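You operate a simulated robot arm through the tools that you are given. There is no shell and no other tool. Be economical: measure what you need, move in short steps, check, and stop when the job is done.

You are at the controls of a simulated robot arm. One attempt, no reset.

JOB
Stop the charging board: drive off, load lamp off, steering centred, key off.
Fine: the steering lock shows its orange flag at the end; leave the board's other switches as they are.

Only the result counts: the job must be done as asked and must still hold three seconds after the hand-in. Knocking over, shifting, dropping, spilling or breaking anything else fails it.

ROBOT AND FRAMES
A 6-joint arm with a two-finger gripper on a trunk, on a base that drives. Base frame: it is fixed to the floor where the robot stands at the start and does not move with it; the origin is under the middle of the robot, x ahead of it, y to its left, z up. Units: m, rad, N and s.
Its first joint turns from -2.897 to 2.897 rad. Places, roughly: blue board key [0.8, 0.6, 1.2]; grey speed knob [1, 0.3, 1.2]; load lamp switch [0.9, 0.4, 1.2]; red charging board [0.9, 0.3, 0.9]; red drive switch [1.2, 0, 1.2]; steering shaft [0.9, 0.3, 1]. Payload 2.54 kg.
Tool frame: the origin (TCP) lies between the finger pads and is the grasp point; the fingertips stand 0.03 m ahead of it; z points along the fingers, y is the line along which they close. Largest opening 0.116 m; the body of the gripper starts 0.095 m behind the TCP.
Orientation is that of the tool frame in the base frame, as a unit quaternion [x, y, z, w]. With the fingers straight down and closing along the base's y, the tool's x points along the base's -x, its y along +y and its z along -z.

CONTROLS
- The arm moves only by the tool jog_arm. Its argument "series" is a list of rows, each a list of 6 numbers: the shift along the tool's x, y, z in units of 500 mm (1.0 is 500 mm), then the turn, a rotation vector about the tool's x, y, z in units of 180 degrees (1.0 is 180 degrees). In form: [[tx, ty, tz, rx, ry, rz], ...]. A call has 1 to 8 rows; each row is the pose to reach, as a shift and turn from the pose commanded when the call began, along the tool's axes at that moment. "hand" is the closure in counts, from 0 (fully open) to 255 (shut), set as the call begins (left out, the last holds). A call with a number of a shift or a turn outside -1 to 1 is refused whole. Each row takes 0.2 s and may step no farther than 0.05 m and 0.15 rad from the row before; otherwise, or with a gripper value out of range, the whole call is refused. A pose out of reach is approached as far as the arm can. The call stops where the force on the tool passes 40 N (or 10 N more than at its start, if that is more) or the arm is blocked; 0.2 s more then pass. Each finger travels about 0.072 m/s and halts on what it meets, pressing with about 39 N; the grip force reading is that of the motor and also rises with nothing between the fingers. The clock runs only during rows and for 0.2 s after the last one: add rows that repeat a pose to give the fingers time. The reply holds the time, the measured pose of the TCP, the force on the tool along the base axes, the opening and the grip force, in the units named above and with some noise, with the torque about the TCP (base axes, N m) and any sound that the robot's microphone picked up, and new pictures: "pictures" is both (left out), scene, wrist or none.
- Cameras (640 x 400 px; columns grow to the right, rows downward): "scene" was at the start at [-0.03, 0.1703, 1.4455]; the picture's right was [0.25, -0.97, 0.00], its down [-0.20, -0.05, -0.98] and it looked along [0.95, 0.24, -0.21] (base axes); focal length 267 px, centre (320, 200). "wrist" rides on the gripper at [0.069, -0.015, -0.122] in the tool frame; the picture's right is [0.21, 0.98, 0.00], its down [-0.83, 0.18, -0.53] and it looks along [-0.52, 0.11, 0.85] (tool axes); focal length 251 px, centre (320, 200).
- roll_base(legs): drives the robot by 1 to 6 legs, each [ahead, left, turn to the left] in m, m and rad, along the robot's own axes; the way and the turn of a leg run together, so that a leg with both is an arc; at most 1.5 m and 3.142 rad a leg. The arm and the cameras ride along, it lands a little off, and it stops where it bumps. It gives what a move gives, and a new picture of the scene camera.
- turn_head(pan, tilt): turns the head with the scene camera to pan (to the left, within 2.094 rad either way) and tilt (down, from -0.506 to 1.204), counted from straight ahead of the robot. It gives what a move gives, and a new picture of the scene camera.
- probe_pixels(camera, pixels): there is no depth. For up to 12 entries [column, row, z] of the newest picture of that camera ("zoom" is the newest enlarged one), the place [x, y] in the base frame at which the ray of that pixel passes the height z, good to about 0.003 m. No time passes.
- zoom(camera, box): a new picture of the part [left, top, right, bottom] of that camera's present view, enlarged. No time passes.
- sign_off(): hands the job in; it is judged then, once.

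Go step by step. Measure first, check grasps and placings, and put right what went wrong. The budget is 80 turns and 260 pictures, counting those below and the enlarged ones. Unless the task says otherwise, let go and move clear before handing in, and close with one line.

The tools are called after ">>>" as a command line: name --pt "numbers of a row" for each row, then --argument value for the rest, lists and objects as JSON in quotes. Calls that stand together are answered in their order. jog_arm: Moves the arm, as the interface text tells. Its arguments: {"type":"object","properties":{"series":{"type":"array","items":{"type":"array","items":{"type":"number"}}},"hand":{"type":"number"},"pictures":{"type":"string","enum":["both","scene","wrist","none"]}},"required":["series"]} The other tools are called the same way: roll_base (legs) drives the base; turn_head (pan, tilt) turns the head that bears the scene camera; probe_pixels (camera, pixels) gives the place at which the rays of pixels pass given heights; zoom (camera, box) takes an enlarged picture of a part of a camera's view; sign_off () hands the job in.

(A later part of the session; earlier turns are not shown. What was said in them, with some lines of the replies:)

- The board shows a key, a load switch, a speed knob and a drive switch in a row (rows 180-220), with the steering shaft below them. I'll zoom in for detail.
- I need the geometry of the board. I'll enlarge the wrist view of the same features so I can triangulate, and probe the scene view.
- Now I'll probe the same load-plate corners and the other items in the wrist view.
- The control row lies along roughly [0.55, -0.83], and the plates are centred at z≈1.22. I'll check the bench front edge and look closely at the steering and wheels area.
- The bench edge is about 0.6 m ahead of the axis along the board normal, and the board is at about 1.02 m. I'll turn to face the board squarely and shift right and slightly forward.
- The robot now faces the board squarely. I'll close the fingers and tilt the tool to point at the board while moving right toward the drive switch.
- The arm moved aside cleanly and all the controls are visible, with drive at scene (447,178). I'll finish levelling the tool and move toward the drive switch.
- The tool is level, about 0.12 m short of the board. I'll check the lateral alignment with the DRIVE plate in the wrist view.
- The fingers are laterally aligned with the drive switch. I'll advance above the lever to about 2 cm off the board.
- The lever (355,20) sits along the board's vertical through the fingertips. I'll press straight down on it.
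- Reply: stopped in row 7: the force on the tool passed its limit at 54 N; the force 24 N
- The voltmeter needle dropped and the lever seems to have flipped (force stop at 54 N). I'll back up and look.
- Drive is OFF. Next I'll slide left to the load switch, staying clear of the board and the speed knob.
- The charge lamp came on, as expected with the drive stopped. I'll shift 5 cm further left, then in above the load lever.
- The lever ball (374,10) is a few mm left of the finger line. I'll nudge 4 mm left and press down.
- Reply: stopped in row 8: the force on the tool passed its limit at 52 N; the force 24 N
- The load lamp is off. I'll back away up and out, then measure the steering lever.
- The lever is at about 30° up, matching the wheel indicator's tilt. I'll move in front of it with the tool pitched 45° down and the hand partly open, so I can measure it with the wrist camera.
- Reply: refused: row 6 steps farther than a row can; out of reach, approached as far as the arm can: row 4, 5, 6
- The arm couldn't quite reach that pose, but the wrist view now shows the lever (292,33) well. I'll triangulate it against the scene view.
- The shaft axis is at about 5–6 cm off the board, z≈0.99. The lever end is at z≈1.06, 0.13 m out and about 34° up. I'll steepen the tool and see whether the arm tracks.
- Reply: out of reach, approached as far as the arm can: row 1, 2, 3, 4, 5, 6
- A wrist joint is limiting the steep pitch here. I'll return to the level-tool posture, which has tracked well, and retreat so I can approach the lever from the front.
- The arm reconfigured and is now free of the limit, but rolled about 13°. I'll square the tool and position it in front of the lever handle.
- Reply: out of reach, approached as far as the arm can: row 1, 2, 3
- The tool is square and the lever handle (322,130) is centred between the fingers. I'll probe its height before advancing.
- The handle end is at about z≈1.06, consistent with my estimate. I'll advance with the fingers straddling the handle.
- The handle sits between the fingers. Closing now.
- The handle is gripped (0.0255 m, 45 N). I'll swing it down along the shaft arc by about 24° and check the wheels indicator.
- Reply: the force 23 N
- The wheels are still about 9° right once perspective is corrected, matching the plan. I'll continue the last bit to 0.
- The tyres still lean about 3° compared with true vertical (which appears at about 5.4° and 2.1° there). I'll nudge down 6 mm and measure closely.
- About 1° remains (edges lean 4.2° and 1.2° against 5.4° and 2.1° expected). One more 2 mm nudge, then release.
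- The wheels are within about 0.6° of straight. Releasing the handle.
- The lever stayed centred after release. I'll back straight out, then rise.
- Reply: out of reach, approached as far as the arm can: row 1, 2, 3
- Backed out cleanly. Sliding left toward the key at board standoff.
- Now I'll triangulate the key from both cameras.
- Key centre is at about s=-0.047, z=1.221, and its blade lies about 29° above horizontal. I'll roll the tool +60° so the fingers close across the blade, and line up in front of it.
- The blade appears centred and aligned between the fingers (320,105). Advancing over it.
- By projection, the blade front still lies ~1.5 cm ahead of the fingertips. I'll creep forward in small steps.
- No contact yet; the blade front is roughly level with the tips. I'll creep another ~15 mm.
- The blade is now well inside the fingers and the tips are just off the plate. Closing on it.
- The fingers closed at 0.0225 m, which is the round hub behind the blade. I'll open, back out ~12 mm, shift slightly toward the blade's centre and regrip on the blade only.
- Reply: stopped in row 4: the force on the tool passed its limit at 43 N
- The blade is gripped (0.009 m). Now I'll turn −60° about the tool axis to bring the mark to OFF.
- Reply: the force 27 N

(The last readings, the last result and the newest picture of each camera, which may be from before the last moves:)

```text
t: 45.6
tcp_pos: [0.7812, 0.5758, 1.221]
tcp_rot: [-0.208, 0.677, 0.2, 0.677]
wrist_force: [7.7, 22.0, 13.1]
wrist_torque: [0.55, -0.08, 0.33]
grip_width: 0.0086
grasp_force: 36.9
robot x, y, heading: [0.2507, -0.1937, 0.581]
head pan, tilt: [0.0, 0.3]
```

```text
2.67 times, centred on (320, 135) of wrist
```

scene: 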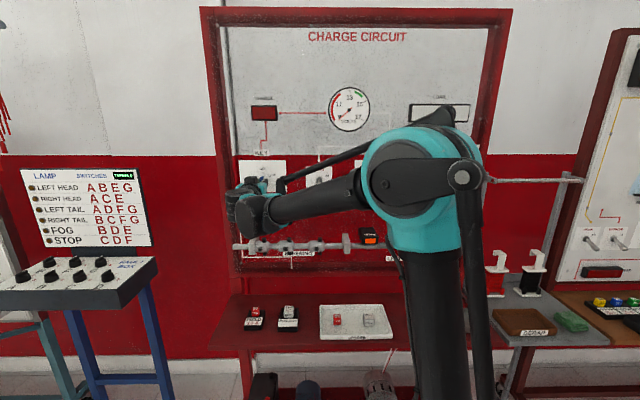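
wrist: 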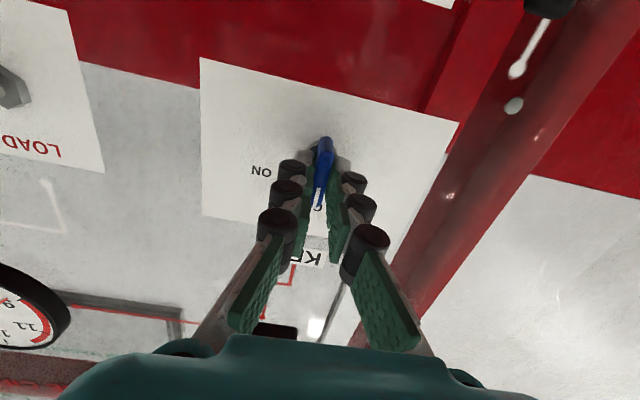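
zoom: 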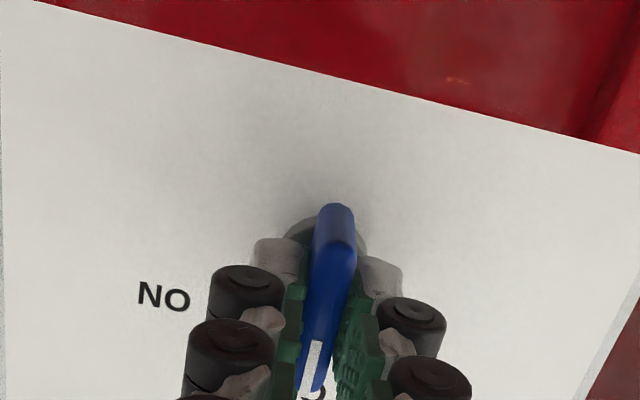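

The key is OFF: the charge lamp is dark, the voltmeter is at rest, and an orange flag shows at the lock (370,239). I'll release and back straight out.

>>> jog_arm --pt "0 0 0 0 0 0" --pt "0 0 0 0 0 0" --pt "0 0 -0.02 0 0 0" --pt "0 0 -0.1 0 0 0" --pt "0 0 -0.19 0 0 0" --pt "0 0 -0.28 0 0 0" --pt "0 0 -0.37 0 0 0" --hand 150

>>> zoom --camera "scene" --box '[225, 150, 321, 210]'

>>> zoom --camera "scene" --box '[320, 150, 480, 250]'

>>> zoom --camera "scene" --box '[225, 80, 425, 205]'

```text
t: 47.2
tcp_pos: [0.6253, 0.474, 1.2214]
tcp_rot: [-0.207, 0.678, 0.199, 0.677]
wrist_force: [0.9, 0.6, 0.8]
wrist_torque: [0.01, 0.0, -0.03]
grip_width: 0.048
grasp_force: 0.0
robot x, y, heading: [0.2495, -0.1955, 0.578]
head pan, tilt: [0.0, 0.3]
```

scene: 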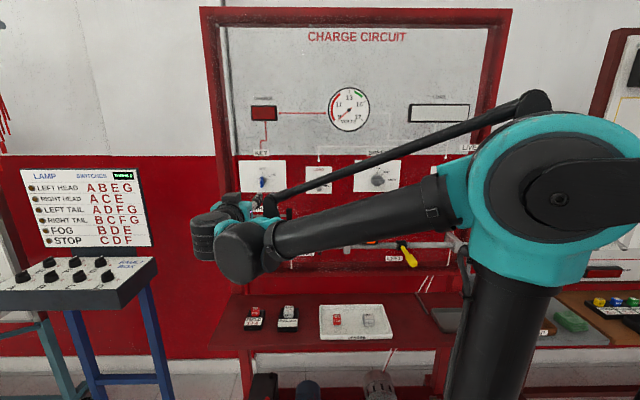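
wrist: 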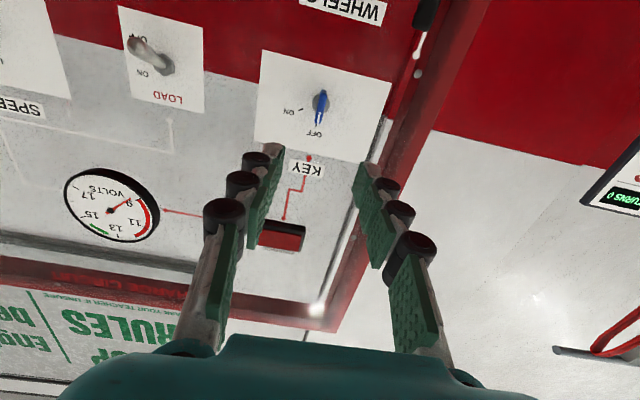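

```text
6.67 times, centred on (273, 180) of scene
```

zoom: 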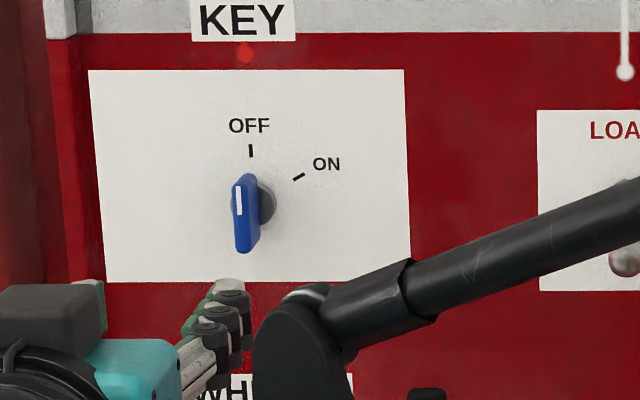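

```text
4.00 times, centred on (400, 200) of scene
```

zoom: 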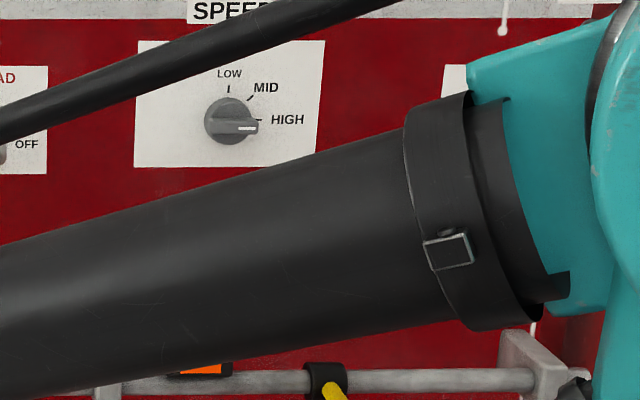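

```text
3.20 times, centred on (325, 142) of scene
```

zoom: 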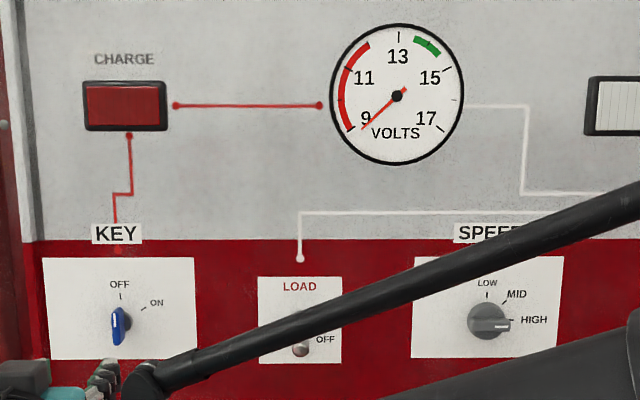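

The key is at OFF, the load lever is down at OFF, drive was seen at OFF, speed is still HIGH, the orange flag is showing, and the arm is clear of the board. Handing in.

>>> sign_off

```text
The job is handed in.
```

The charging board is stopped: drive off, load lamp off, steering centred, key off. The lock's orange flag was showing when I handed in, and I left the other switches alone.
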